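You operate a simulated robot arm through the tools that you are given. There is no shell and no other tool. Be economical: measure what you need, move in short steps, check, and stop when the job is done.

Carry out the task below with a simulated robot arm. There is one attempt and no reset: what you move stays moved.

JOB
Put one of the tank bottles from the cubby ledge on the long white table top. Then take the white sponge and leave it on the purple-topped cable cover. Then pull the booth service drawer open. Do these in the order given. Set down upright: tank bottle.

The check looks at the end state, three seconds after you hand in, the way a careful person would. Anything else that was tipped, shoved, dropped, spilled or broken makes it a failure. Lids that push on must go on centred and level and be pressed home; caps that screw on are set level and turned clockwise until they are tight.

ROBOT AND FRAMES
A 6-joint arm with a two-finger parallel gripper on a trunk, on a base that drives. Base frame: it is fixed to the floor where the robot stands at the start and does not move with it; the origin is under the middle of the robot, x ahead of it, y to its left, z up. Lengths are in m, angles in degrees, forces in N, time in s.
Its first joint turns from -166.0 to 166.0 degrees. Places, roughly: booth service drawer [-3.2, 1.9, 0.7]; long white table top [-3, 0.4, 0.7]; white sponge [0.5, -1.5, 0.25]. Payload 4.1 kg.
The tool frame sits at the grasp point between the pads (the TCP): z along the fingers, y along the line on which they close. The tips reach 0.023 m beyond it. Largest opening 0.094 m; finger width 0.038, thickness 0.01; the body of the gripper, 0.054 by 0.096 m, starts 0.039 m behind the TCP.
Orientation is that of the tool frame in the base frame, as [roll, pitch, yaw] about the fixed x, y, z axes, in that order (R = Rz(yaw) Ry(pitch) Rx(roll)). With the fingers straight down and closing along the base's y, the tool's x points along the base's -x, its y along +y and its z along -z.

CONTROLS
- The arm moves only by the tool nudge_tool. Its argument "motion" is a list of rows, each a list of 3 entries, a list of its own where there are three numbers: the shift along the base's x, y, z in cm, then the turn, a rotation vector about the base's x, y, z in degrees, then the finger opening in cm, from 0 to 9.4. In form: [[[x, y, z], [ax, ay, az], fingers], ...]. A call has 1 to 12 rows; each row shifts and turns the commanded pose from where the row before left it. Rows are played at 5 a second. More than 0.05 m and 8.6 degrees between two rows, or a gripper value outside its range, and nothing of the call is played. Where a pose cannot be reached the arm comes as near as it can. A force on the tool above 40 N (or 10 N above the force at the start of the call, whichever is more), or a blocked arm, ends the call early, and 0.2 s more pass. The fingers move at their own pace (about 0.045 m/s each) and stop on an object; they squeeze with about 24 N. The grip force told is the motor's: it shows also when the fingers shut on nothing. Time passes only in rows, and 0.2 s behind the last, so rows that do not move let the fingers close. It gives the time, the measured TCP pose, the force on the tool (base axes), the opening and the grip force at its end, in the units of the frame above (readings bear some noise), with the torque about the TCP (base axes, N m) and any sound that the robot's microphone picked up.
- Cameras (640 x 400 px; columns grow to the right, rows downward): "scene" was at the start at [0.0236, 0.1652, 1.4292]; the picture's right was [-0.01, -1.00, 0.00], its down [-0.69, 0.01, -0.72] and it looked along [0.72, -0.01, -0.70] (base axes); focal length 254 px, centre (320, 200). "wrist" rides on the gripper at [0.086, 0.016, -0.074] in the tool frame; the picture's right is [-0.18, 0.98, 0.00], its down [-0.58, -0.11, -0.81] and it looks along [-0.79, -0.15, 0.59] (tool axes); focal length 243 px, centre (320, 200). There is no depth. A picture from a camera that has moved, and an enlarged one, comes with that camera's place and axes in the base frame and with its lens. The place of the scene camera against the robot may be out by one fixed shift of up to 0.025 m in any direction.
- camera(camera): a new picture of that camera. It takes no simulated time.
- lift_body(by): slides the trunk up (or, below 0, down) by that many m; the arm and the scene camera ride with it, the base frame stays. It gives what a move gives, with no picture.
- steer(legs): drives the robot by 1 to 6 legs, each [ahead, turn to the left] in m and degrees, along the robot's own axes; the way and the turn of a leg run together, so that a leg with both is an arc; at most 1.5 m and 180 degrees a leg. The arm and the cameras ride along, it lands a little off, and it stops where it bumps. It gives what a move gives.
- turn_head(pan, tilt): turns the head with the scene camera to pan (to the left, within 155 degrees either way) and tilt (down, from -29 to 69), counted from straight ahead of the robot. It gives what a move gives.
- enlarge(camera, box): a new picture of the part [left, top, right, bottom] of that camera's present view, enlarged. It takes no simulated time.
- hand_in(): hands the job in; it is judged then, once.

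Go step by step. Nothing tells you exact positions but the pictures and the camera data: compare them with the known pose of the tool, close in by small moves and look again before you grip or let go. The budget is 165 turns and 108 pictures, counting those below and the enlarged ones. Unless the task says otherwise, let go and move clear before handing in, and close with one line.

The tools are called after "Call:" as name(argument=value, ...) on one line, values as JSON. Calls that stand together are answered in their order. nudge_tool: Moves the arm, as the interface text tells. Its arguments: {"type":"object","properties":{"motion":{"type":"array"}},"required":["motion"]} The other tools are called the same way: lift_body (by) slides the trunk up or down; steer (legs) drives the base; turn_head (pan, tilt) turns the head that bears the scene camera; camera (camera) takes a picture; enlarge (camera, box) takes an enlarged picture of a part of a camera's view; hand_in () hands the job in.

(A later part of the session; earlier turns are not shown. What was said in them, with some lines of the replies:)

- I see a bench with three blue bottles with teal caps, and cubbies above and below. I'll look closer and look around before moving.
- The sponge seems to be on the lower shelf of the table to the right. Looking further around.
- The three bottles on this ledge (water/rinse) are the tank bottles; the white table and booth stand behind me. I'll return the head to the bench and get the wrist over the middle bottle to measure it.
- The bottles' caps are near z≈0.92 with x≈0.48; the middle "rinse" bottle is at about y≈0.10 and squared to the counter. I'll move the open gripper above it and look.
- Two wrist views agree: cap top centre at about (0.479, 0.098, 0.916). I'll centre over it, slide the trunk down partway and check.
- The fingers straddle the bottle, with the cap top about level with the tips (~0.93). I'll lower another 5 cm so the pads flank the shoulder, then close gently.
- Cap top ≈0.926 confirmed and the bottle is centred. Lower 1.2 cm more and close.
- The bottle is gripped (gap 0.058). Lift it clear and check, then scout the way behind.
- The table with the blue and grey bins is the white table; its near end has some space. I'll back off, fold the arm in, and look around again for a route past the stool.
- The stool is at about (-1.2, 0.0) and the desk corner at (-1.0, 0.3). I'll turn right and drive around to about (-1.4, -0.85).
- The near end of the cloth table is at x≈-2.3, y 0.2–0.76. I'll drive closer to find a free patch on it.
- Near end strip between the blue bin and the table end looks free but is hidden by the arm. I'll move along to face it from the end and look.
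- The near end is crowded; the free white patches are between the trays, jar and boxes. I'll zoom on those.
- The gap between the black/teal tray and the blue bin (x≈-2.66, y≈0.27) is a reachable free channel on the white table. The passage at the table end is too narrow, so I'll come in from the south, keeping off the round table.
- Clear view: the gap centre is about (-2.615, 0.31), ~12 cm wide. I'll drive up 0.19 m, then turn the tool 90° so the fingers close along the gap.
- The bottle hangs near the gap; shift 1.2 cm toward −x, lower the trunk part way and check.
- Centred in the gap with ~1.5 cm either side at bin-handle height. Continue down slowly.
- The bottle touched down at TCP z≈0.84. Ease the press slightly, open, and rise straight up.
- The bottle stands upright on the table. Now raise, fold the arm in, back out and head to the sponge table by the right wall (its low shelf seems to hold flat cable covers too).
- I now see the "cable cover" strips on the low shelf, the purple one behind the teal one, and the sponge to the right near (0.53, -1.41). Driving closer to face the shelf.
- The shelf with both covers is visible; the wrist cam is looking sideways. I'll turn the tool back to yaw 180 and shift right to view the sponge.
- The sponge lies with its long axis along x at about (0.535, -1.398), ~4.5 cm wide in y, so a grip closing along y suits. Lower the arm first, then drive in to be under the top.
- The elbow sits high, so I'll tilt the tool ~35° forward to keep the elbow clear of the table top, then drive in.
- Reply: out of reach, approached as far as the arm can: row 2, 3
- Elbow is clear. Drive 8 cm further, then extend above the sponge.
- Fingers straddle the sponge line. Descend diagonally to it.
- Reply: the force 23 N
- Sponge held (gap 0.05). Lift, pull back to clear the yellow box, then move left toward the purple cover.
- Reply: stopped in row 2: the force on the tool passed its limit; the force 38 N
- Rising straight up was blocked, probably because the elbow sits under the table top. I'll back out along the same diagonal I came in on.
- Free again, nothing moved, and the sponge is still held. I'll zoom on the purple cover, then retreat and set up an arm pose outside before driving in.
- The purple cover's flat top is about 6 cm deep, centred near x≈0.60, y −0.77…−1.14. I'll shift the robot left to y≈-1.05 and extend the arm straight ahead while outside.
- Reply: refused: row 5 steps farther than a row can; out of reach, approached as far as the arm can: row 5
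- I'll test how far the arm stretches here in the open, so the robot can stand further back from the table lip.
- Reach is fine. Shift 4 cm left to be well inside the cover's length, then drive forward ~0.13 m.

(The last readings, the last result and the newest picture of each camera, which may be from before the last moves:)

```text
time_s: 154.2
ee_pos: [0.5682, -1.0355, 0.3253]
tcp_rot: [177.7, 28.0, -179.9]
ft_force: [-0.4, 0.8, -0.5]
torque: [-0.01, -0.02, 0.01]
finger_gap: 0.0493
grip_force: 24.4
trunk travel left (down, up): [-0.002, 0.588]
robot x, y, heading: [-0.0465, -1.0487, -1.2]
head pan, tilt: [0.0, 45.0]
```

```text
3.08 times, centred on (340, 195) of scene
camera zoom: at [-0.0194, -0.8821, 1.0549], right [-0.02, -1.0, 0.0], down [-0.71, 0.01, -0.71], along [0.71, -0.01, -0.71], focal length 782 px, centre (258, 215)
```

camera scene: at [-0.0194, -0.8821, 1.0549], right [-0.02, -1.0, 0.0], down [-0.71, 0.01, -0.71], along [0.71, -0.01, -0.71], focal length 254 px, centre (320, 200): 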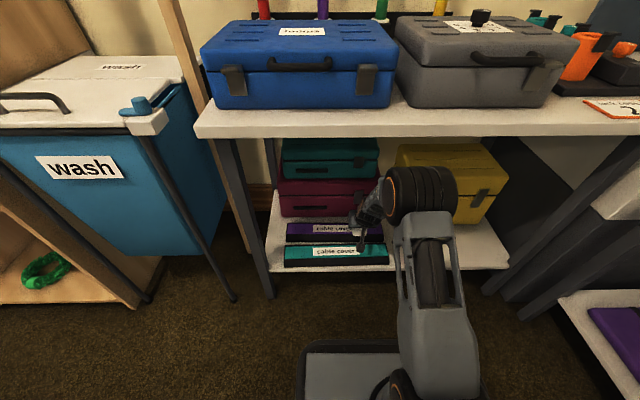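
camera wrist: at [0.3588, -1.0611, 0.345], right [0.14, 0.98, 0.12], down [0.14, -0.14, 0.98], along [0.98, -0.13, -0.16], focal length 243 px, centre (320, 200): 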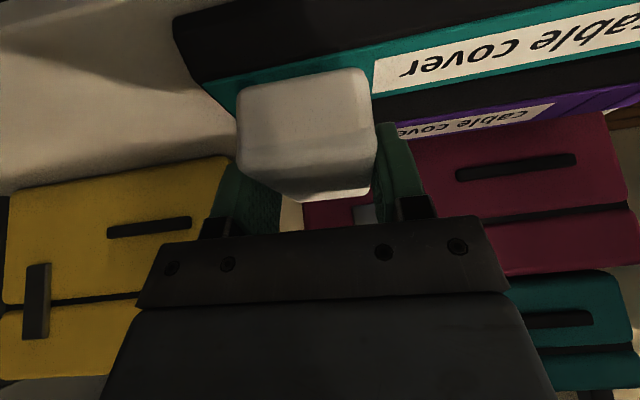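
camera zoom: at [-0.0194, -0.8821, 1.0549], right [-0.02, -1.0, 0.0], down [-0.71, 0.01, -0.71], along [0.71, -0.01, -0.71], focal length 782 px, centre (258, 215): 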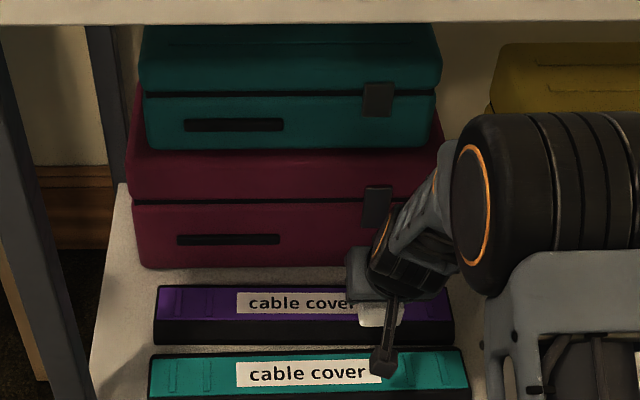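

The sponge hangs just before the purple top (x 0.574–0.625). Move 3 cm forward and descend gently.

Call:
nudge_tool(motion=[[[1.5, 0, -0.3], [0, 0, 0], 3], [[1.5, 0, -0.3], [0, 0, 0], 3], [[0, 0, -0.5], [0, 0, 0], 3], [[0, 0, -0.5], [0, 0, 0], 3], [[0, 0, -0.5], [0, 0, 0], 3], [[0, 0, -0.5], [0, 0, 0], 3], [[0, 0, 0], [0, 0, 0], 3]])

Call:
enlarge(camera="scene", box=[270, 160, 410, 260])

Call:
camera(camera="wrist")

```text
time_s: 155.8
ee_pos: [0.5997, -1.0364, 0.3]
tcp_rot: [177.8, 28.0, -180.0]
ft_force: [0.0, -0.8, 0.2]
torque: [0.0, 0.0, -0.01]
finger_gap: 0.0493
grip_force: 24.3
trunk travel left (down, up): [-0.002, 0.588]
robot x, y, heading: [-0.0465, -1.0479, -1.1]
head pan, tilt: [0.0, 45.0]
```

```text
4.00 times, centred on (340, 210) of scene
camera zoom: at [-0.0194, -0.8821, 1.0549], right [-0.02, -1.0, 0.0], down [-0.71, 0.01, -0.71], along [0.71, -0.01, -0.71], focal length 1016 px, centre (240, 160)
```

zoom: 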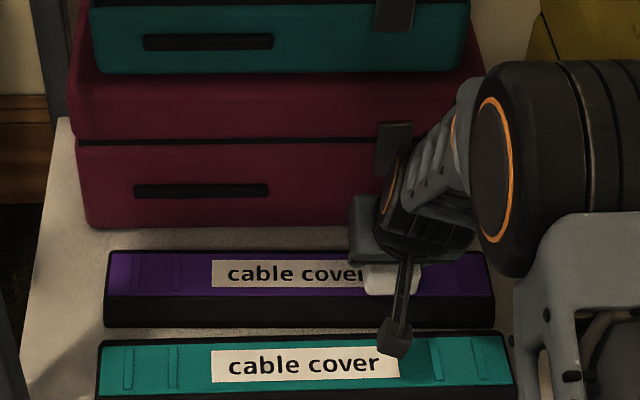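

```text
35 pictures are left
camera wrist: at [0.4882, -1.0237, 0.325], right [0.14, 0.98, 0.12], down [0.14, -0.14, 0.98], along [0.98, -0.12, -0.15], focal length 243 px, centre (320, 200)
```

wrist: 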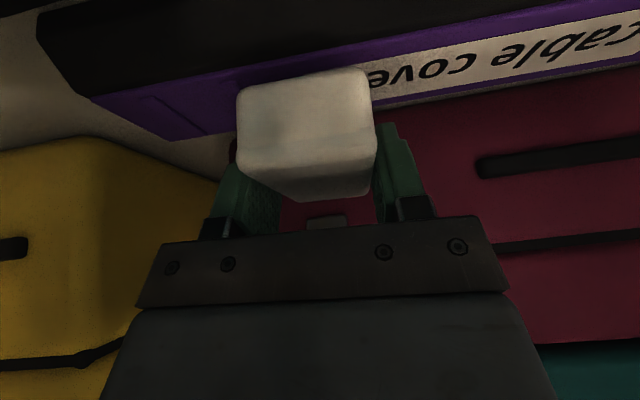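

Nearly down; descend in 3 mm steps until contact.

Call:
nudge_tool(motion=[[[0, 0, -0.3], [0, 0, 0], 3], [[0, 0, -0.3], [0, 0, 0], 3], [[0, 0, -0.3], [0, 0, 0], 3], [[0, 0, 0], [0, 0, 0], 3]])

```text
time_s: 156.8
ee_pos: [0.5989, -1.0347, 0.2915]
tcp_rot: [177.8, 28.0, -179.9]
ft_force: [0.1, 0.6, -0.6]
torque: [0.01, -0.01, -0.03]
finger_gap: 0.0492
grip_force: 24.3
trunk travel left (down, up): [-0.002, 0.588]
robot x, y, heading: [-0.0472, -1.0488, -1.2]
head pan, tilt: [0.0, 45.0]
```

Call:
nudge_tool(motion=[[[0, 0, -0.2], [0, 0, 0], 3], [[0, 0, -0.2], [0, 0, 0], 3], [[0, 0, -0.2], [0, 0, 0], 3], [[0, 0, 0], [0, 0, 0], 3]])

Call:
enlarge(camera="scene", box=[320, 200, 400, 260])

```text
time_s: 157.8
ee_pos: [0.5983, -1.0358, 0.2849]
tcp_rot: [177.8, 28.0, -179.9]
ft_force: [0.8, 0.2, -0.7]
torque: [-0.03, -0.02, 0.02]
finger_gap: 0.0494
grip_force: 24.4
trunk travel left (down, up): [-0.002, 0.588]
robot x, y, heading: [-0.0439, -1.0517, -1.2]
head pan, tilt: [0.0, 45.0]
```

```text
6.67 times, centred on (360, 230) of scene
camera zoom: at [-0.0194, -0.8821, 1.0549], right [-0.02, -1.0, 0.0], down [-0.71, 0.01, -0.71], along [0.71, -0.01, -0.71], focal length 1694 px, centre (53, 0)
```

zoom: 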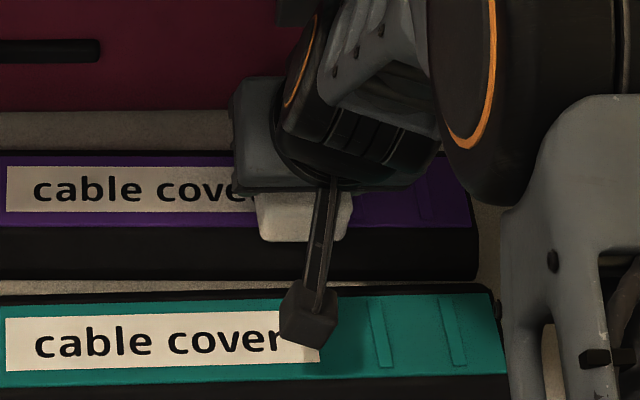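

Call:
nudge_tool(motion=[[[0.1, 0, -0.2], [0, 0, 0], 3], [[0.1, 0, -0.2], [0, 0, 0], 3], [[0.1, 0, -0.2], [0, 0, 0], 3], [[0, 0, 0], [0, 0, 0], 3]])

```text
time_s: 158.8
ee_pos: [0.6023, -1.0362, 0.2822]
tcp_rot: [177.8, 28.2, -179.8]
ft_force: [-9.8, 0.7, 20.3]
torque: [-0.44, 0.59, -0.22]
finger_gap: 0.0493
grip_force: 24.2
trunk travel left (down, up): [-0.002, 0.588]
robot x, y, heading: [-0.0465, -1.0519, -1.0]
head pan, tilt: [0.0, 45.0]
```

Contact at z≈0.282. Ease 1 mm, open, then withdraw along the tool axis.

Call:
nudge_tool(motion=[[[-0.1, 0, 0.15], [0, 0, 0], 3], [[0, 0, 0], [0, 0, 0], 5.2], [[0, 0, 0], [0, 0, 0], 6.5], [[0, 0, 0], [0, 0, 0], 8], [[0, 0, 0], [0, 0, 0], 8], [[-0.5, 0, 0.8], [0, 0, 0], 8], [[-0.6, 0, 0.9], [0, 0, 0], 8], [[-0.8, 0, 1.0], [0, 0, 0], 8], [[-1.2, 0, 1.0], [0, 0, 0], 8], [[0, 0, 0], [0, 0, 0], 8]])

Call:
enlarge(camera="scene", box=[270, 160, 410, 260])

Call:
camera(camera="wrist")

```text
time_s: 161.0
ee_pos: [0.5699, -1.0355, 0.3178]
tcp_rot: [177.8, 28.1, -179.9]
ft_force: [-0.3, -0.5, -0.2]
torque: [-0.02, 0.02, 0.03]
finger_gap: 0.0801
grip_force: 0.1
trunk travel left (down, up): [-0.002, 0.588]
robot x, y, heading: [-0.0444, -1.0447, -1.0]
head pan, tilt: [0.0, 45.0]
```

```text
4.00 times, centred on (340, 210) of scene
camera zoom: at [-0.0194, -0.8821, 1.0549], right [-0.02, -1.0, 0.0], down [-0.71, 0.01, -0.71], along [0.71, -0.01, -0.71], focal length 1016 px, centre (240, 160)
```

zoom: 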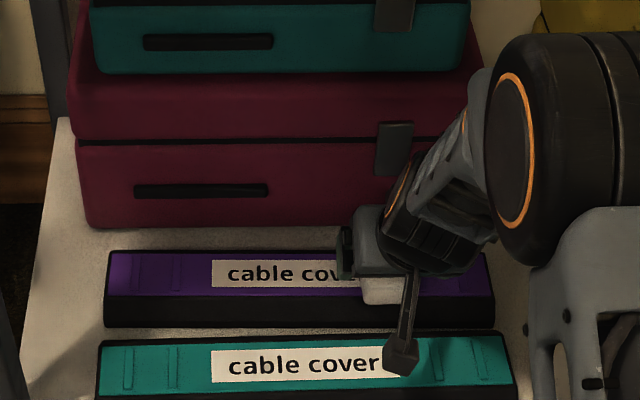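

```text
32 pictures are left
camera wrist: at [0.4597, -1.0229, 0.3425], right [0.14, 0.98, 0.12], down [0.14, -0.14, 0.98], along [0.98, -0.12, -0.16], focal length 243 px, centre (320, 200)
```

wrist: 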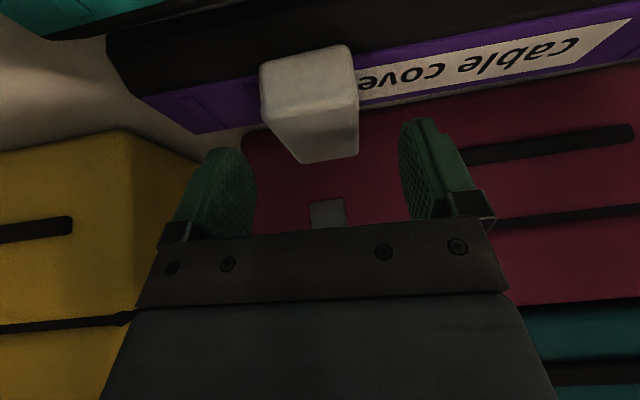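

The sponge rests on the purple cover. Drive back out and verify.

Call:
nudge_tool(motion=[[[-1.5, 0, 0.8], [0, 0, 0], 8], [[-1.5, 0, 0.5], [0, 0, 0], 8], [[0, 0, 0], [0, 0, 0], 8]])

Call:
steer(legs=[[-0.35, 0]])

Call:
turn_head(pan=5, tilt=30)

Call:
enlarge(camera="scene", box=[230, 130, 430, 270])

```text
time_s: 161.8
ee_pos: [0.5391, -1.0363, 0.3294]
tcp_rot: [178.0, 27.9, -179.9]
ft_force: [0.3, -0.4, -1.0]
torque: [-0.03, 0.02, 0.0]
finger_gap: 0.0803
grip_force: 0.1
trunk travel left (down, up): [-0.002, 0.588]
robot x, y, heading: [-0.043, -1.0463, -1.3]
head pan, tilt: [0.0, 45.0]
```

```text
time_s: 164.1
ee_pos: [0.1888, -1.0272, 0.3306]
tcp_rot: [177.8, 27.9, -179.7]
ft_force: [-0.3, 0.6, 0.1]
torque: [0.01, -0.04, -0.02]
finger_gap: 0.0802
grip_force: 0.0
trunk travel left (down, up): [-0.002, 0.588]
robot x, y, heading: [-0.3973, -1.046, -0.8]
head pan, tilt: [0.0, 45.0]
```

```text
time_s: 164.8
ee_pos: [0.188, -1.0272, 0.331]
tcp_rot: [177.8, 27.8, -179.7]
ft_force: [0.0, 0.7, 0.6]
torque: [-0.03, 0.03, 0.0]
finger_gap: 0.08
grip_force: 0.1
trunk travel left (down, up): [-0.002, 0.588]
robot x, y, heading: [-0.3958, -1.0414, -0.8]
head pan, tilt: [5.0, 30.0]
```

```text
2.86 times, centred on (330, 200) of scene
camera zoom: at [-0.3614, -0.8682, 1.0774], right [0.07, -1.0, 0.0], down [-0.5, -0.04, -0.87], along [0.86, 0.06, -0.5], focal length 726 px, centre (291, 200)
```

zoom: 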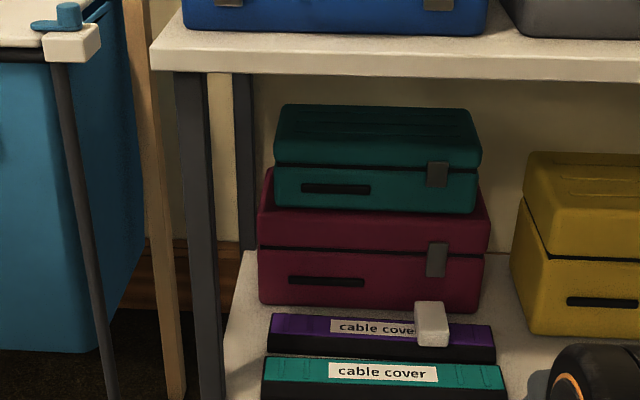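

The sponge lies flat on the purple-topped cover. Next the booth drawer: fold the arm, raise the trunk and drive back toward the gap between the desk and the white table.

Call:
nudge_tool(motion=[[[-4, 0, 1], [0, 5.6, 0], 6], [[-4, 0, 1], [0, 5.6, 0], 6], [[-4, 0, 1], [0, 5.6, 0], 6], [[-4, 0, 1], [0, 5.6, 0], 6], [[-4, 0, 1], [0, 5.6, 0], 6], [[-4, 0, 1], [0, 0, 0], 6], [[0, 0, 0], [0, 0, 0], 6]])

Call:
lift_body(by=0.45)

Call:
steer(legs=[[0, 164.8], [0.8, 0], [0.75, 0], [0, -74]])

Call:
turn_head(pan=0, tilt=35)

Call:
camera(camera="scene")

```text
time_s: 166.4
ee_pos: [-0.0503, -1.0292, 0.388]
tcp_rot: [177.7, 0.0, -179.8]
ft_force: [-0.1, -0.2, 0.0]
torque: [0.04, -0.02, 0.02]
finger_gap: 0.0597
grip_force: 0.2
trunk travel left (down, up): [-0.002, 0.588]
robot x, y, heading: [-0.392, -1.0377, -0.8]
head pan, tilt: [5.0, 30.0]
```

```text
refused: 0.45 is not a number from -0.4 to 0.4
```

```text
time_s: 184.2
ee_pos: [-1.8911, -0.216, 0.3891]
tcp_rot: [177.6, -0.1, -89.3]
ft_force: [0.9, -0.5, 0.2]
torque: [-0.04, 0.0, -0.01]
finger_gap: 0.0598
grip_force: 0.0
trunk travel left (down, up): [-0.002, 0.588]
robot x, y, heading: [-1.8789, -0.5582, 89.7]
head pan, tilt: [5.0, 30.0]
```

```text
time_s: 184.9
ee_pos: [-1.8905, -0.217, 0.3892]
tcp_rot: [177.7, -0.1, -89.4]
ft_force: [0.0, 0.0, 0.6]
torque: [0.01, -0.01, 0.04]
finger_gap: 0.06
grip_force: 0.1
trunk travel left (down, up): [-0.002, 0.588]
robot x, y, heading: [-1.8741, -0.5589, 89.6]
head pan, tilt: [0.0, 35.0]
```

```text
30 pictures are left
camera scene: at [-2.0412, -0.5318, 1.0697], right [1.0, -0.01, 0.0], down [0.0, -0.57, -0.82], along [0.01, 0.82, -0.57], focal length 254 px, centre (320, 200)
```

scene: 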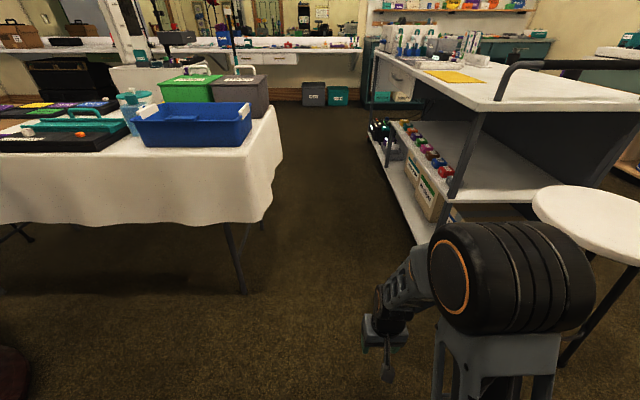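

The corridor is ~0.74 m wide and I'm centred in it. Drive through to y≈1.1 and look at the booth pedestal.

Call:
steer(legs=[[0.85, 0], [0.8, 0]])

Call:
lift_body(by=0.25)

Call:
turn_head(pan=60, tilt=30)

Call:
camera(camera="scene")

```text
time_s: 193.4
ee_pos: [-1.843, 1.4679, 0.3877]
tcp_rot: [177.7, -0.1, -90.6]
ft_force: [-0.4, -0.9, -0.4]
torque: [-0.01, -0.02, -0.02]
finger_gap: 0.0603
grip_force: 0.1
trunk travel left (down, up): [-0.002, 0.588]
robot x, y, heading: [-1.8325, 1.1211, 88.3]
head pan, tilt: [0.0, 35.0]
```

```text
time_s: 196.0
ee_pos: [-1.8418, 1.4677, 0.6391]
tcp_rot: [177.7, 0.0, -90.6]
ft_force: [0.1, 0.7, -0.4]
torque: [-0.03, 0.03, 0.01]
finger_gap: 0.0604
grip_force: 0.1
trunk travel left (down, up): [-0.252, 0.338]
robot x, y, heading: [-1.8384, 1.1232, 88.2]
head pan, tilt: [0.0, 35.0]
```

```text
time_s: 197.3
ee_pos: [-1.8425, 1.4675, 0.6394]
tcp_rot: [177.6, -0.1, -90.7]
ft_force: [-1.0, 0.5, 0.0]
torque: [0.03, -0.04, -0.01]
finger_gap: 0.0601
grip_force: 0.1
trunk travel left (down, up): [-0.252, 0.338]
robot x, y, heading: [-1.837, 1.1237, 88.3]
head pan, tilt: [60.0, 30.0]
```

```text
29 pictures are left
camera scene: at [-2.0795, 1.1156, 1.3275], right [0.53, 0.85, 0.0], down [0.42, -0.26, -0.87], along [-0.74, 0.46, -0.5], focal length 254 px, centre (320, 200)
```

scene: 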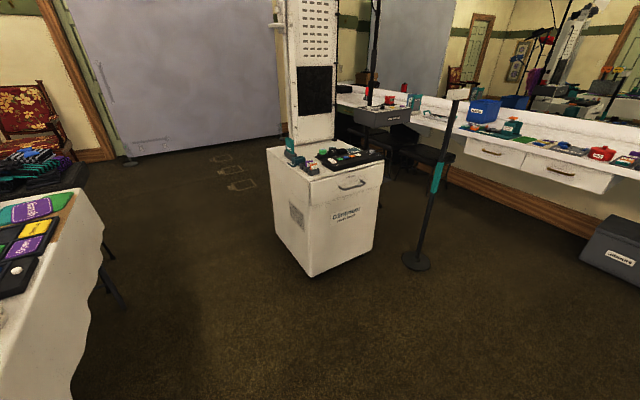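

The pedestal's drawer face looks toward +x, handle near (-3.17, 2.03, 0.62); a pole stands at (-2.9, 2.46). I'll come in at y≈1.93 facing it.

Call:
steer(legs=[[0.8, 0], [0, 91.7], [0.4, 0]])

Call:
turn_head(pan=-10, tilt=35)

Call:
camera(camera="scene")

Call:
camera(camera="wrist")

```text
time_s: 202.9
ee_pos: [-1.9214, 2.2357, 0.6389]
tcp_rot: [177.7, 0.0, -73.5]
ft_force: [0.3, 0.5, 1.1]
torque: [0.01, -0.02, 0.01]
finger_gap: 0.06
grip_force: 0.0
trunk travel left (down, up): [-0.252, 0.338]
robot x, y, heading: [-1.8162, 1.9089, 104.9]
head pan, tilt: [60.0, 30.0]
stopped in leg 2: the robot was blocked; the commanded pose is now the measured one
```

```text
time_s: 204.3
ee_pos: [-1.9218, 2.2361, 0.6389]
tcp_rot: [177.7, 0.0, -73.6]
ft_force: [-0.1, -1.5, 0.4]
torque: [0.03, 0.01, 0.0]
finger_gap: 0.0599
grip_force: 0.0
trunk travel left (down, up): [-0.252, 0.338]
robot x, y, heading: [-1.8094, 1.9078, 105.1]
head pan, tilt: [-10.0, 35.0]
```

```text
28 pictures are left
camera scene: at [-1.9645, 1.8943, 1.3197], right [1.0, 0.09, 0.0], down [0.05, -0.57, -0.82], along [-0.07, 0.82, -0.57], focal length 254 px, centre (320, 200)
```

scene: 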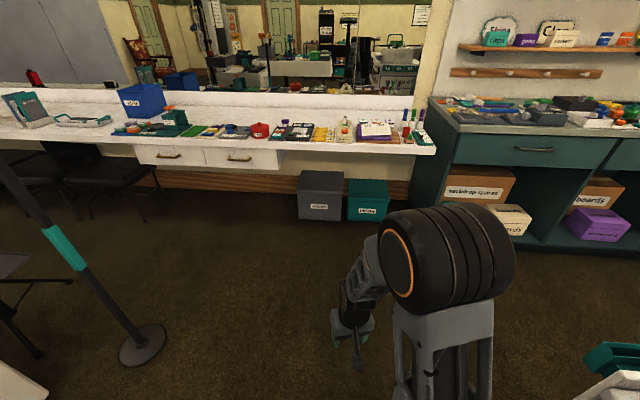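

```text
27 pictures are left
camera wrist: at [-1.9086, 2.1483, 0.7135], right [-0.99, -0.1, 0.04], down [-0.03, 0.6, 0.8], along [-0.11, 0.79, -0.6], focal length 243 px, centre (320, 200)
```

wrist: 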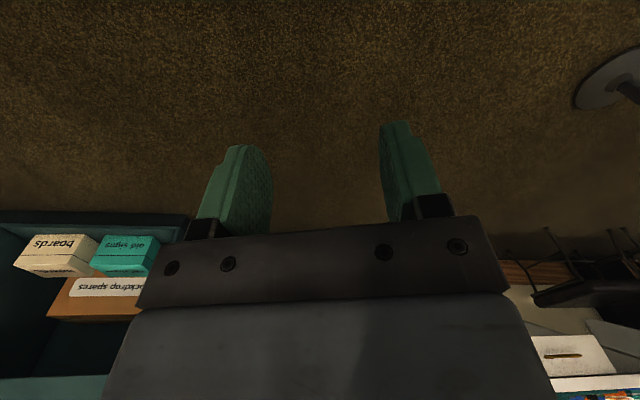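

The rear bumped the desk side while turning. I'll look back at the contact before moving away.

Call:
turn_head(pan=-125, tilt=45)

Call:
camera(camera="scene")

```text
time_s: 206.2
ee_pos: [-1.9218, 2.2344, 0.6392]
tcp_rot: [177.7, 0.0, -73.6]
ft_force: [-0.1, -0.6, 0.2]
torque: [0.02, 0.0, 0.01]
finger_gap: 0.06
grip_force: 0.2
trunk travel left (down, up): [-0.252, 0.338]
robot x, y, heading: [-1.8089, 1.9106, 104.9]
head pan, tilt: [-125.0, 45.0]
```

```text
26 pictures are left
camera scene: at [-1.8803, 1.7788, 1.3049], right [-0.34, -0.94, 0.0], down [-0.66, 0.24, -0.71], along [0.66, -0.24, -0.71], focal length 254 px, centre (320, 200)
```

scene: 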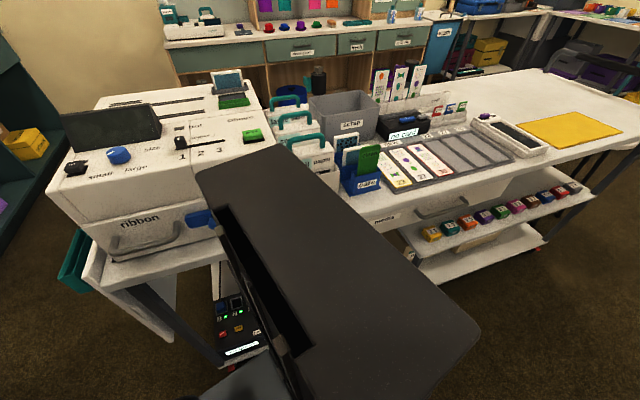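

Nothing disturbed on the desk. I'll unwind the turn, drive straight on past the desk end, and only then turn toward the pedestal.

Call:
steer(legs=[[0, -14], [0.72, 0]])

Call:
camera(camera="scene")

```text
time_s: 211.0
ee_pos: [-1.8432, 2.9689, 0.6398]
tcp_rot: [177.6, 0.0, -88.0]
ft_force: [-0.5, -0.3, 0.1]
torque: [-0.01, -0.01, -0.03]
finger_gap: 0.0601
grip_force: 0.0
trunk travel left (down, up): [-0.252, 0.338]
robot x, y, heading: [-1.8238, 2.6226, 90.3]
head pan, tilt: [-125.0, 45.0]
```

```text
25 pictures are left
camera scene: at [-1.9194, 2.516, 1.3049], right [-0.57, -0.82, 0.0], down [-0.58, 0.4, -0.71], along [0.58, -0.4, -0.71], focal length 254 px, centre (320, 200)
```

scene: 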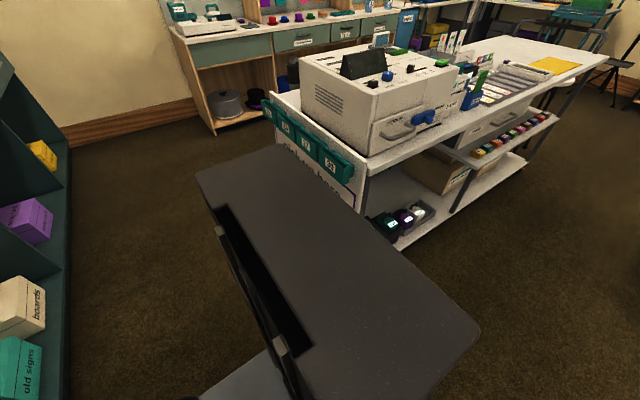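

Call:
steer(legs=[[0, 135], [0.85, 0], [0, -45]])

Call:
turn_head(pan=-10, tilt=40)

Call:
camera(camera="scene")

```text
time_s: 223.0
ee_pos: [-2.7905, 2.0364, 0.6377]
tcp_rot: [177.7, 0.0, 0.0]
ft_force: [0.2, -0.1, -0.5]
torque: [-0.05, 0.02, -0.02]
finger_gap: 0.0601
grip_force: 0.0
trunk travel left (down, up): [-0.252, 0.338]
robot x, y, heading: [-2.4471, 2.0492, 178.3]
head pan, tilt: [-125.0, 45.0]
```

```text
time_s: 225.0
ee_pos: [-2.7902, 2.0365, 0.639]
tcp_rot: [177.6, 0.1, 0.0]
ft_force: [-0.5, 0.1, 0.0]
torque: [0.01, -0.01, 0.02]
finger_gap: 0.0599
grip_force: 0.1
trunk travel left (down, up): [-0.252, 0.338]
robot x, y, heading: [-2.4439, 2.0482, 178.7]
head pan, tilt: [-10.0, 40.0]
```

```text
24 pictures are left
camera scene: at [-2.4719, 1.8959, 1.3121], right [0.2, 0.98, 0.0], down [0.63, -0.13, -0.77], along [-0.75, 0.15, -0.64], focal length 254 px, centre (320, 200)
```

scene: 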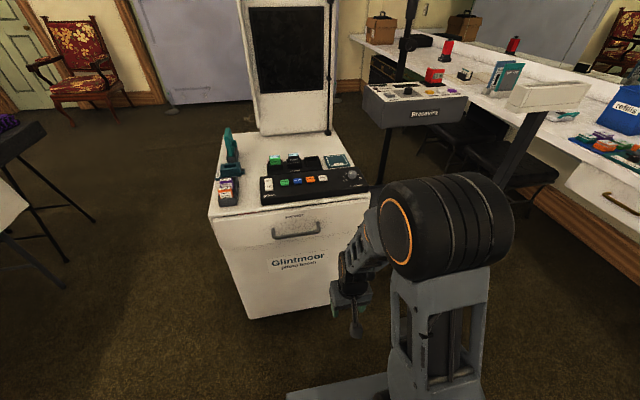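

Call:
enlarge(camera="scene", box=[200, 180, 390, 310])

Call:
camera(camera="wrist")

```text
3.08 times, centred on (295, 245) of scene
camera zoom: at [-2.4719, 1.8959, 1.3121], right [0.2, 0.98, 0.0], down [0.63, -0.13, -0.77], along [-0.75, 0.15, -0.64], focal length 782 px, centre (397, 62)
```

zoom: 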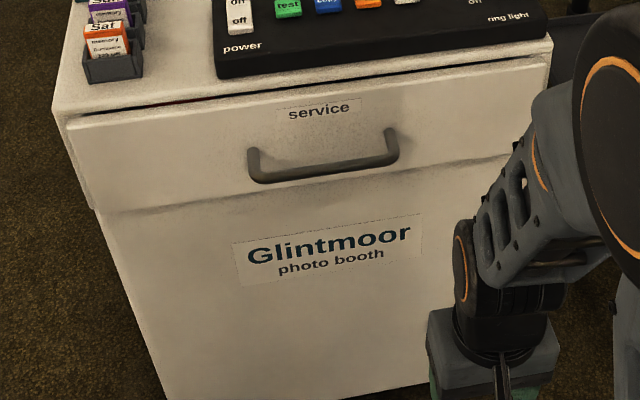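

```text
22 pictures are left
camera wrist: at [-2.7037, 2.0225, 0.7135], right [-0.18, -0.98, 0.04], down [-0.58, 0.14, 0.8], along [-0.79, 0.13, -0.6], focal length 243 px, centre (320, 200)
```

wrist: 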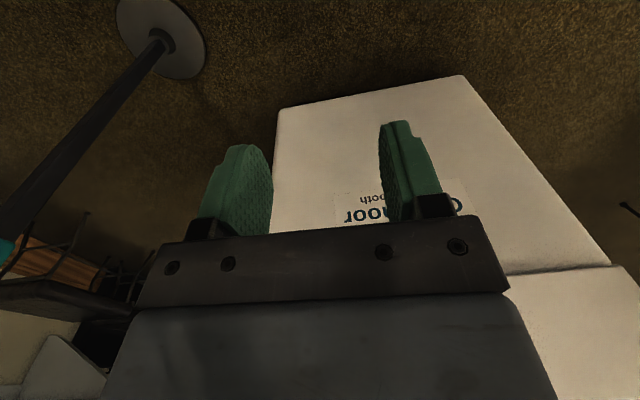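

The drawer is labelled "service"; its bar handle is at about (-3.05, 1.93, 0.66). I'll turn the tool so the fingers close in the vertical plane, then tilt it toward horizontal.

Call:
nudge_tool(motion=[[[0, 0, 0], [0, 0, 8.5], 6], [[0, 0, 0], [0, 0, 8.5], 6], [[0, 0, 0], [0, 0, 8.5], 6], [[0, 0, 0], [0, 0, 8.5], 6], [[0, 0, 0], [0, 0, 8.5], 6], [[0, 0, 0], [0, 0, 8.5], 6], [[0, 0, 0], [0, 0, 8.5], 6], [[0, 0, 0], [0, 0, 8.5], 6], [[0, 0, 0], [0, 0, 8.5], 6], [[0, 0, 0], [0, 0, 8.5], 6], [[0, 0, 0], [0, 0, 5], 6]])

Call:
nudge_tool(motion=[[[1, 0, 0.5], [0, 8, 0], 6], [[1, 0, 0.5], [0, 8, 0], 6], [[0, 0, 0.5], [0, 8, 0], 6], [[0, 0, 0.5], [0, 8, 0], 6], [[0, 0, 0.5], [0, 8, 0], 6], [[0, -1, 0], [0, 8, 0], 6], [[0, -1, 0], [0, 8, 0], 6], [[0, -1, 0], [0, 8, 0], 6], [[0, 0, 0], [0, 8, 0], 6], [[0, 0, 0], [0, 0, 0], 6]])

Call:
camera(camera="scene")

```text
time_s: 227.4
ee_pos: [-2.7918, 2.0373, 0.6379]
tcp_rot: [177.7, -0.1, 90.2]
ft_force: [-0.3, -0.5, -0.1]
torque: [-0.03, 0.04, 0.03]
finger_gap: 0.0598
grip_force: 0.1
trunk travel left (down, up): [-0.252, 0.338]
robot x, y, heading: [-2.4445, 2.0488, 178.4]
head pan, tilt: [-10.0, 40.0]
```

```text
time_s: 229.6
ee_pos: [-2.8704, 2.0243, 0.6445]
tcp_rot: [-138.6, -4.0, 86.4]
ft_force: [0.1, 0.0, 0.2]
torque: [0.01, -0.01, 0.0]
finger_gap: 0.0601
grip_force: 0.1
out of reach, approached as far as the arm can: row 2, 3, 4, 5, 6, 7, 8, 9
trunk travel left (down, up): [-0.252, 0.338]
robot x, y, heading: [-2.4457, 2.0506, 178.5]
head pan, tilt: [-10.0, 40.0]
```

```text
21 pictures are left
camera scene: at [-2.472, 1.8958, 1.3121], right [0.2, 0.98, 0.0], down [0.63, -0.13, -0.77], along [-0.75, 0.15, -0.64], focal length 254 px, centre (320, 200)
```

scene: 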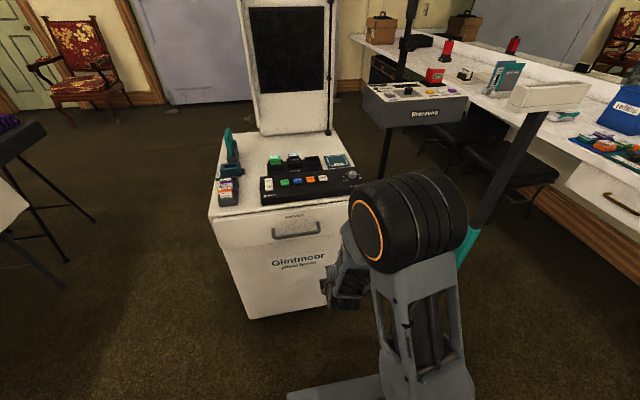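

Call:
nudge_tool(motion=[[[-3, -1.5, 0], [0, 0, 0], 6], [[-3, -1.5, 0], [0, 0, 0], 6], [[-3, -1.5, 0], [0, 0, 0], 6], [[-3, -1.5, 0], [0, 0, 0], 6], [[-3, 0, 0], [0, 0, 0], 6], [[0, 0, 0], [0, 0, 0], 6], [[0, 0, 0], [0, 0, 0], 6]])

Call:
camera(camera="scene")

```text
time_s: 230.8
ee_pos: [-3.0121, 1.9646, 0.6369]
tcp_rot: [-140.1, -4.1, 86.8]
ft_force: [20.8, 1.0, -8.5]
torque: [0.0, 0.52, 0.1]
finger_gap: 0.0507
grip_force: 0.1
trunk travel left (down, up): [-0.252, 0.338]
robot x, y, heading: [-2.4465, 2.0471, 178.6]
head pan, tilt: [-10.0, 40.0]
stopped in row 6: the force on the tool passed its limit (the readings are from after the stop); the commanded pose is now the measured one
```

```text
20 pictures are left
camera scene: at [-2.4701, 1.8958, 1.312], right [0.2, 0.98, 0.0], down [0.63, -0.13, -0.77], along [-0.75, 0.15, -0.64], focal length 254 px, centre (320, 200)
```

scene: 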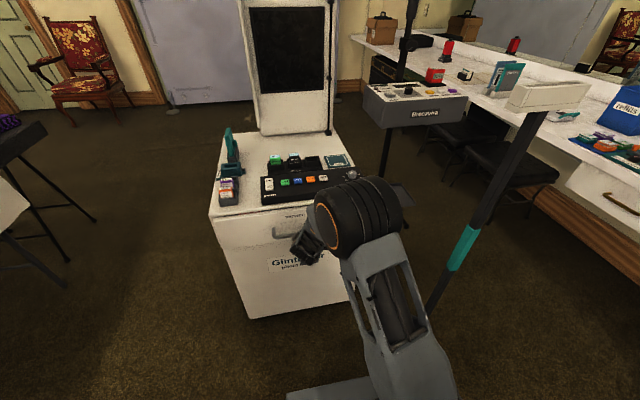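

A finger touched the handle/face. Back off 4 cm and look closer.

Call:
nudge_tool(motion=[[[2, 0, 0], [0, 0, 0], 6], [[2, 0, 0], [0, 0, 0], 6], [[0, 0, 0], [0, 0, 0], 6]])

Call:
enlarge(camera="scene", box=[230, 180, 370, 280])

Call:
camera(camera="wrist")

```text
time_s: 231.6
ee_pos: [-2.9747, 1.9642, 0.6392]
tcp_rot: [-139.5, -4.1, 86.8]
ft_force: [0.4, 0.3, 0.2]
torque: [0.02, -0.02, -0.03]
finger_gap: 0.0601
grip_force: 0.1
trunk travel left (down, up): [-0.252, 0.338]
robot x, y, heading: [-2.446, 2.0466, 178.3]
head pan, tilt: [-10.0, 40.0]
```

```text
4.00 times, centred on (300, 230) of scene
camera zoom: at [-2.4714, 1.8958, 1.3122], right [0.2, 0.98, 0.0], down [0.63, -0.13, -0.77], along [-0.75, 0.15, -0.64], focal length 1016 px, centre (400, 80)
```

zoom: 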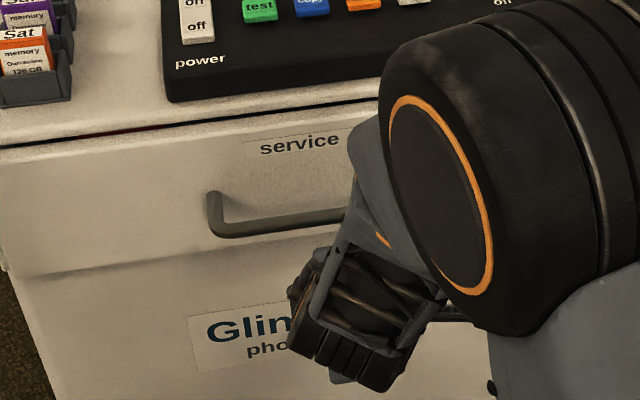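

```text
18 pictures are left
camera wrist: at [-2.908, 2.0432, 0.6902], right [0.74, -0.18, -0.65], down [0.4, -0.65, 0.64], along [-0.54, -0.73, -0.41], focal length 243 px, centre (320, 200)
```

wrist: 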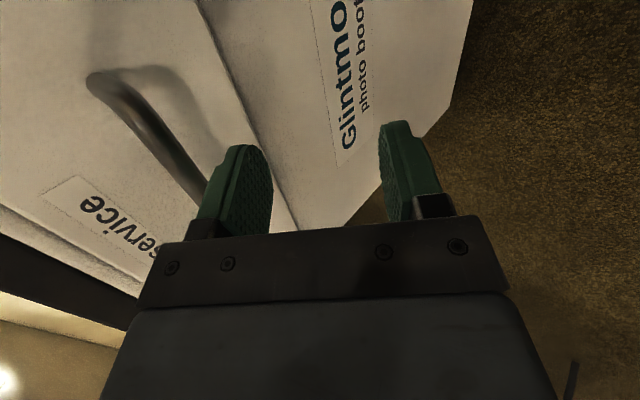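

The bar lies about at (-3.04, z 0.675), just above and behind the upper finger. I'll back off, rise, and try for more tilt.

Call:
nudge_tool(motion=[[[2, -1.5, 1.5], [0, 0, 0], 6], [[0, -1, 2], [0, 8, 0], 6], [[0, 0, 1], [0, 8, 0], 6], [[0, 0, 0], [0, 8, 0], 6], [[0, 0, 0], [0, 0, 0], 6]])

```text
time_s: 232.8
ee_pos: [-2.9547, 1.9396, 0.6823]
tcp_rot: [-115.5, -2.5, 85.4]
ft_force: [0.4, 1.0, 0.5]
torque: [0.02, -0.04, 0.04]
finger_gap: 0.0598
grip_force: 0.1
trunk travel left (down, up): [-0.252, 0.338]
robot x, y, heading: [-2.4455, 2.0478, 178.4]
head pan, tilt: [-10.0, 40.0]
```

Call:
nudge_tool(motion=[[[0, 0, 0], [0, 8, 0], 6], [[0, 0, 0], [0, 8, 0], 6], [[0, 0, 0], [0, 4, 0], 6], [[0, 0, 0], [0, 0, 0], 6]])

Call:
enlarge(camera="scene", box=[230, 180, 370, 280])

Call:
camera(camera="wrist")

```text
time_s: 233.8
ee_pos: [-2.9551, 1.9398, 0.6831]
tcp_rot: [-95.5, -0.6, 84.8]
ft_force: [-0.3, 0.3, -1.3]
torque: [0.0, 0.01, -0.01]
finger_gap: 0.0601
grip_force: 0.0
trunk travel left (down, up): [-0.252, 0.338]
robot x, y, heading: [-2.4426, 2.0442, 178.9]
head pan, tilt: [-10.0, 40.0]
```

```text
4.00 times, centred on (300, 230) of scene
camera zoom: at [-2.4714, 1.8958, 1.3121], right [0.2, 0.98, 0.0], down [0.63, -0.13, -0.77], along [-0.75, 0.15, -0.64], focal length 1016 px, centre (400, 80)
```

zoom: 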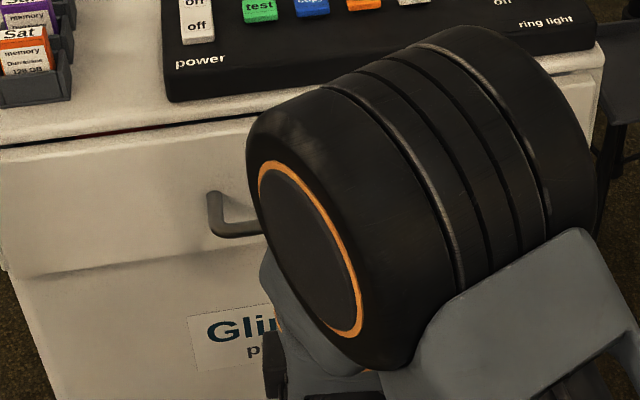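

```text
16 pictures are left
camera wrist: at [-2.8713, 2.0182, 0.6751], right [0.08, -0.18, -0.98], down [0.74, -0.65, 0.18], along [-0.67, -0.73, 0.08], focal length 243 px, centre (320, 200)
```

wrist: 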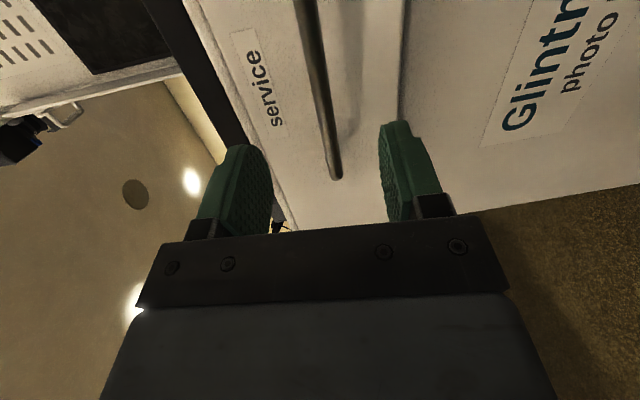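

The tool is now horizontal with the bar between the fingers' planes (bar z≈0.675). Advance slowly with fingers open.

Call:
nudge_tool(motion=[[[-1.5, 0, -0.3], [0, 0, 0], 6], [[-1.5, 0, -0.3], [0, 0, 0], 6], [[-1.5, 0, 0], [0, 0, 0], 6], [[-1, 0, 0], [0, 0, 0], 6], [[0, 0, 0], [0, 0, 0], 6]])

Call:
camera(camera="wrist")

```text
time_s: 235.0
ee_pos: [-3.0102, 1.9402, 0.6777]
tcp_rot: [-95.8, -0.5, 84.8]
ft_force: [0.9, -0.2, 1.1]
torque: [-0.04, 0.02, 0.01]
finger_gap: 0.06
grip_force: 0.2
trunk travel left (down, up): [-0.252, 0.338]
robot x, y, heading: [-2.4423, 2.0496, 178.6]
head pan, tilt: [-10.0, 40.0]
```

```text
15 pictures are left
camera wrist: at [-2.9258, 2.0177, 0.669], right [0.08, -0.18, -0.98], down [0.73, -0.65, 0.18], along [-0.67, -0.73, 0.08], focal length 243 px, centre (320, 200)
```

wrist: 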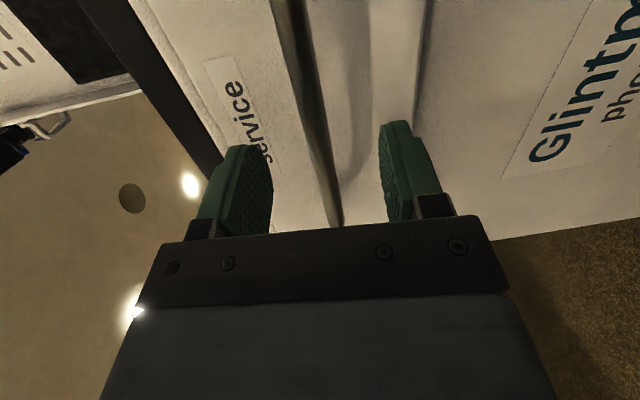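

Bar confirmed at x≈-3.043, z≈0.676. Advance 2.2 cm and close on it.

Call:
nudge_tool(motion=[[[-1.1, 0, 0], [0, 0, 0], 6], [[-1.1, 0, 0], [0, 0, 0], 6], [[0, 0, 0], [0, 0, 0], 4], [[0, 0, 0], [0, 0, 0], 2], [[0, 0, 0], [0, 0, 0], 0.5], [[0, 0, 0], [0, 0, 0], 0.3], [[0, 0, 0], [0, 0, 0], 0.3]])

Call:
camera(camera="wrist")

```text
time_s: 236.6
ee_pos: [-3.0318, 1.94, 0.6758]
tcp_rot: [-96.1, -0.7, 84.8]
ft_force: [1.0, 0.0, -13.6]
torque: [-0.54, -0.15, 0.15]
finger_gap: 0.0127
grip_force: 44.8
trunk travel left (down, up): [-0.252, 0.338]
robot x, y, heading: [-2.4472, 2.0415, 178.5]
head pan, tilt: [-10.0, 40.0]
```

```text
14 pictures are left
camera wrist: at [-2.9475, 2.0185, 0.6677], right [0.09, -0.18, -0.98], down [0.73, -0.65, 0.18], along [-0.67, -0.73, 0.08], focal length 243 px, centre (320, 200)
```

wrist: 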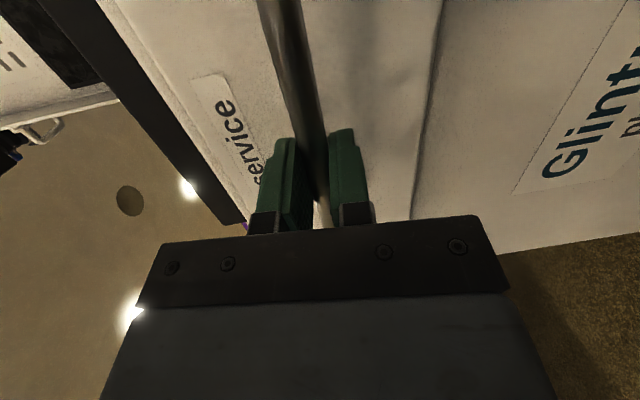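

The bar is gripped (gap 1.3 cm). Pull gently at first to feel the drawer.

Call:
nudge_tool(motion=[[[1, 0, -0.1], [0, 0, 0], 0.3], [[1, 0, 0], [0, 0, 0], 0.3], [[1, 0, 0], [0, 0, 0], 0.3], [[0, 0, 0], [0, 0, 0], 0.3]])

```text
time_s: 237.6
ee_pos: [-3.0028, 1.9405, 0.6753]
tcp_rot: [-95.9, -0.7, 84.7]
ft_force: [0.1, -0.4, -19.8]
torque: [-0.47, -0.11, -0.18]
finger_gap: 0.013
grip_force: 45.0
trunk travel left (down, up): [-0.252, 0.338]
robot x, y, heading: [-2.4434, 2.0438, 178.2]
head pan, tilt: [-10.0, 40.0]
```

It slides freely. Pull further by driving back.

Call:
nudge_tool(motion=[[[0.5, 0, -0.2], [0, 0, 0], 0.3], [[0.5, 0, -0.1], [0, 0, 0], 0.3], [[0, 0, 0], [0, 0, 0], 0.3]])

Call:
steer(legs=[[-0.13, 0]])

Call:
camera(camera="wrist")

Call:
camera(camera="scene")

```text
time_s: 238.4
ee_pos: [-2.9931, 1.9402, 0.6759]
tcp_rot: [-95.3, -0.6, 84.8]
ft_force: [-2.6, -4.3, 5.1]
torque: [-0.13, 0.14, -0.99]
finger_gap: 0.0129
grip_force: 44.9
trunk travel left (down, up): [-0.252, 0.338]
robot x, y, heading: [-2.444, 2.0467, 178.4]
head pan, tilt: [-10.0, 40.0]
```

```text
time_s: 239.7
ee_pos: [-2.8597, 1.9391, 0.6761]
tcp_rot: [-95.3, -0.4, 84.4]
ft_force: [-1.1, 27.1, 26.2]
torque: [0.25, 0.13, -0.46]
finger_gap: 0.0128
grip_force: 44.7
trunk travel left (down, up): [-0.252, 0.338]
robot x, y, heading: [-2.3146, 2.0406, 178.5]
head pan, tilt: [-10.0, 40.0]
```

```text
13 pictures are left
camera wrist: at [-2.7752, 2.0175, 0.6666], right [0.08, -0.18, -0.98], down [0.73, -0.66, 0.18], along [-0.68, -0.73, 0.09], focal length 243 px, centre (320, 200)
```

wrist: 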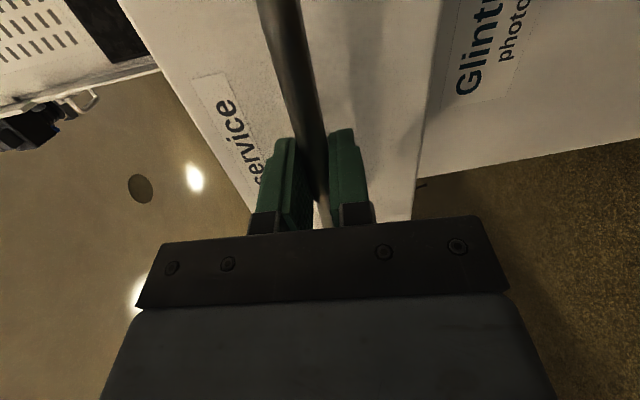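

```text
12 pictures are left
camera scene: at [-2.3378, 1.8948, 1.3126], right [0.2, 0.98, 0.0], down [0.63, -0.13, -0.77], along [-0.75, 0.15, -0.64], focal length 254 px, centre (320, 200)
```

scene: 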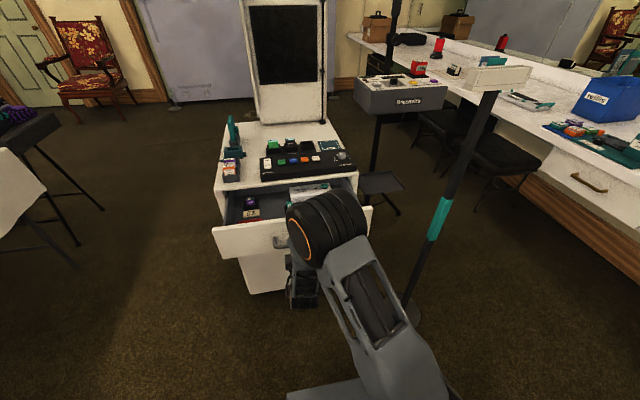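

The drawer is open ~17 cm. Relieve the side load and pull a little more, feeling for the stop.

Call:
nudge_tool(motion=[[[0, 0.3, 0.2], [0, 0, 0], 0.3], [[1, 0, 0], [0, 0, 0], 0.3], [[1, 0, 0], [0, 0, 0], 0.3], [[1, 0, 0], [0, 0, 0], 0.3], [[0, 0, 0], [0, 0, 0], 0.3]])

```text
time_s: 240.9
ee_pos: [-2.8297, 1.9396, 0.6755]
tcp_rot: [-95.5, -0.7, 84.6]
ft_force: [0.5, -22.7, -5.8]
torque: [-0.86, 0.04, 0.92]
finger_gap: 0.0125
grip_force: 44.9
trunk travel left (down, up): [-0.252, 0.338]
robot x, y, heading: [-2.3142, 2.0425, 178.5]
head pan, tilt: [-10.0, 40.0]
```

Call:
nudge_tool(motion=[[[0, -0.2, 0], [0, 0, 0], 0.3], [[0, 0, 0], [0, 0, 0], 0.3]])

Call:
steer(legs=[[-0.06, 0]])

Call:
camera(camera="scene")

```text
time_s: 241.5
ee_pos: [-2.8308, 1.9392, 0.676]
tcp_rot: [-95.5, -0.7, 84.4]
ft_force: [1.1, -12.3, -6.8]
torque: [-0.71, -0.04, 1.35]
finger_gap: 0.013
grip_force: 45.0
trunk travel left (down, up): [-0.252, 0.338]
robot x, y, heading: [-2.3146, 2.0442, 178.3]
head pan, tilt: [-10.0, 40.0]
```

```text
time_s: 242.5
ee_pos: [-2.7698, 1.9394, 0.6757]
tcp_rot: [-95.6, -0.6, 84.1]
ft_force: [-1.9, 9.6, -9.2]
torque: [0.08, -0.05, -0.42]
finger_gap: 0.013
grip_force: 44.9
trunk travel left (down, up): [-0.252, 0.338]
robot x, y, heading: [-2.2544, 2.0391, 178.1]
head pan, tilt: [-10.0, 40.0]
```

```text
11 pictures are left
camera scene: at [-2.2805, 1.8911, 1.3121], right [0.2, 0.98, 0.0], down [0.63, -0.13, -0.77], along [-0.75, 0.16, -0.64], focal length 254 px, centre (320, 200)
```

scene: 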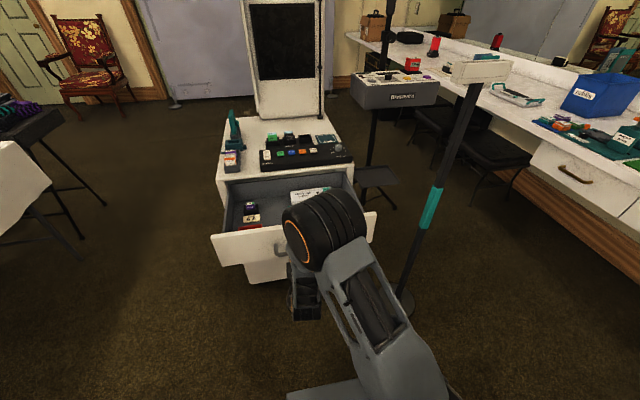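

The drawer is open about 26 cm. Release the handle and drive straight back.

Call:
nudge_tool(motion=[[[0, 0, 0], [0, 0, 0], 2], [[0, 0, 0], [0, 0, 0], 4], [[0, 0, 0], [0, 0, 0], 5], [[0, 0, 0], [0, 0, 0], 5], [[0, 0, 0], [0, 0, 0], 5]])

Call:
steer(legs=[[-0.15, 0]])

Call:
camera(camera="scene")

Call:
turn_head(pan=50, tilt=30)

Call:
camera(camera="scene")

```text
time_s: 243.7
ee_pos: [-2.7692, 1.94, 0.6766]
tcp_rot: [-95.5, -0.6, 84.1]
ft_force: [0.7, -0.2, 0.7]
torque: [0.0, -0.02, -0.01]
finger_gap: 0.0499
grip_force: 0.1
trunk travel left (down, up): [-0.252, 0.338]
robot x, y, heading: [-2.2479, 2.0425, 178.2]
head pan, tilt: [-10.0, 40.0]
```

```text
time_s: 245.1
ee_pos: [-2.6221, 1.9346, 0.6763]
tcp_rot: [-95.6, -0.7, 84.2]
ft_force: [-0.3, -0.4, 0.4]
torque: [-0.01, -0.01, 0.03]
finger_gap: 0.0502
grip_force: 0.0
trunk travel left (down, up): [-0.252, 0.338]
robot x, y, heading: [-2.1034, 2.0351, 178.3]
head pan, tilt: [-10.0, 40.0]
```

```text
10 pictures are left
camera scene: at [-2.132, 1.886, 1.3121], right [0.2, 0.98, 0.0], down [0.63, -0.13, -0.77], along [-0.75, 0.16, -0.64], focal length 254 px, centre (320, 200)
```

scene: 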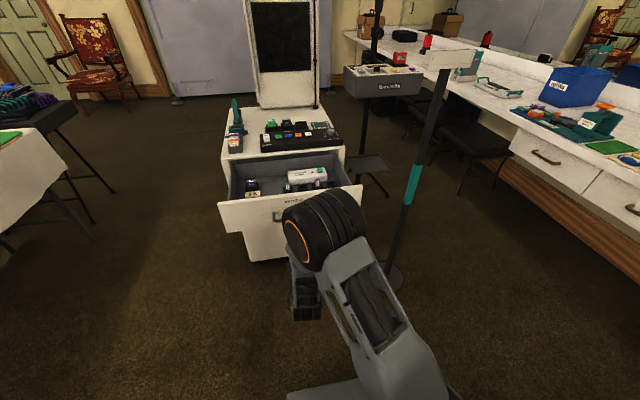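

```text
time_s: 246.3
ee_pos: [-2.6219, 1.9346, 0.6759]
tcp_rot: [-95.4, -0.8, 84.3]
ft_force: [0.1, -0.4, 0.3]
torque: [0.02, 0.01, -0.02]
finger_gap: 0.05
grip_force: 0.0
trunk travel left (down, up): [-0.252, 0.338]
robot x, y, heading: [-2.1031, 2.0378, 178.0]
head pan, tilt: [50.0, 30.0]
```

```text
9 pictures are left
camera scene: at [-2.1089, 1.8013, 1.3275], right [-0.75, 0.67, 0.0], down [0.33, 0.37, -0.87], along [-0.58, -0.65, -0.5], focal length 254 px, centre (320, 200)
```

scene: 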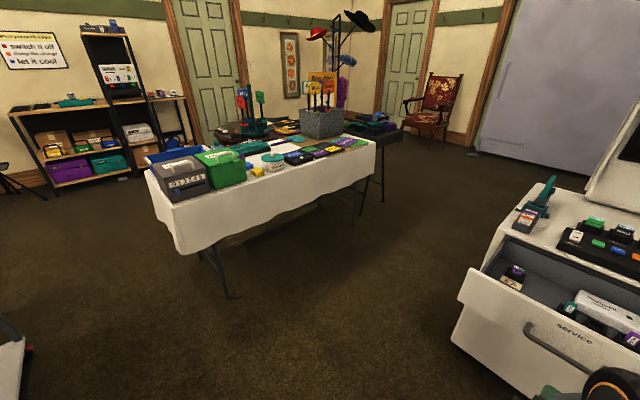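

The drawer stays open. The bottle was standing upright between the tray and the bin when I last passed, and the sponge was flat on the purple cover. The gripper is clear of everything, so I'm handing in.

Call:
hand_in()

```text
The job is handed in.
```

All three steps are done in order and handed in: the tank bottle stands upright on the long white table, the sponge lies on the purple-topped cable cover, and the booth service drawer is open about 26 cm. On the way to the drawer the robot's rear bumped the side of the long white-topped desk; nothing on it looked moved or knocked over.
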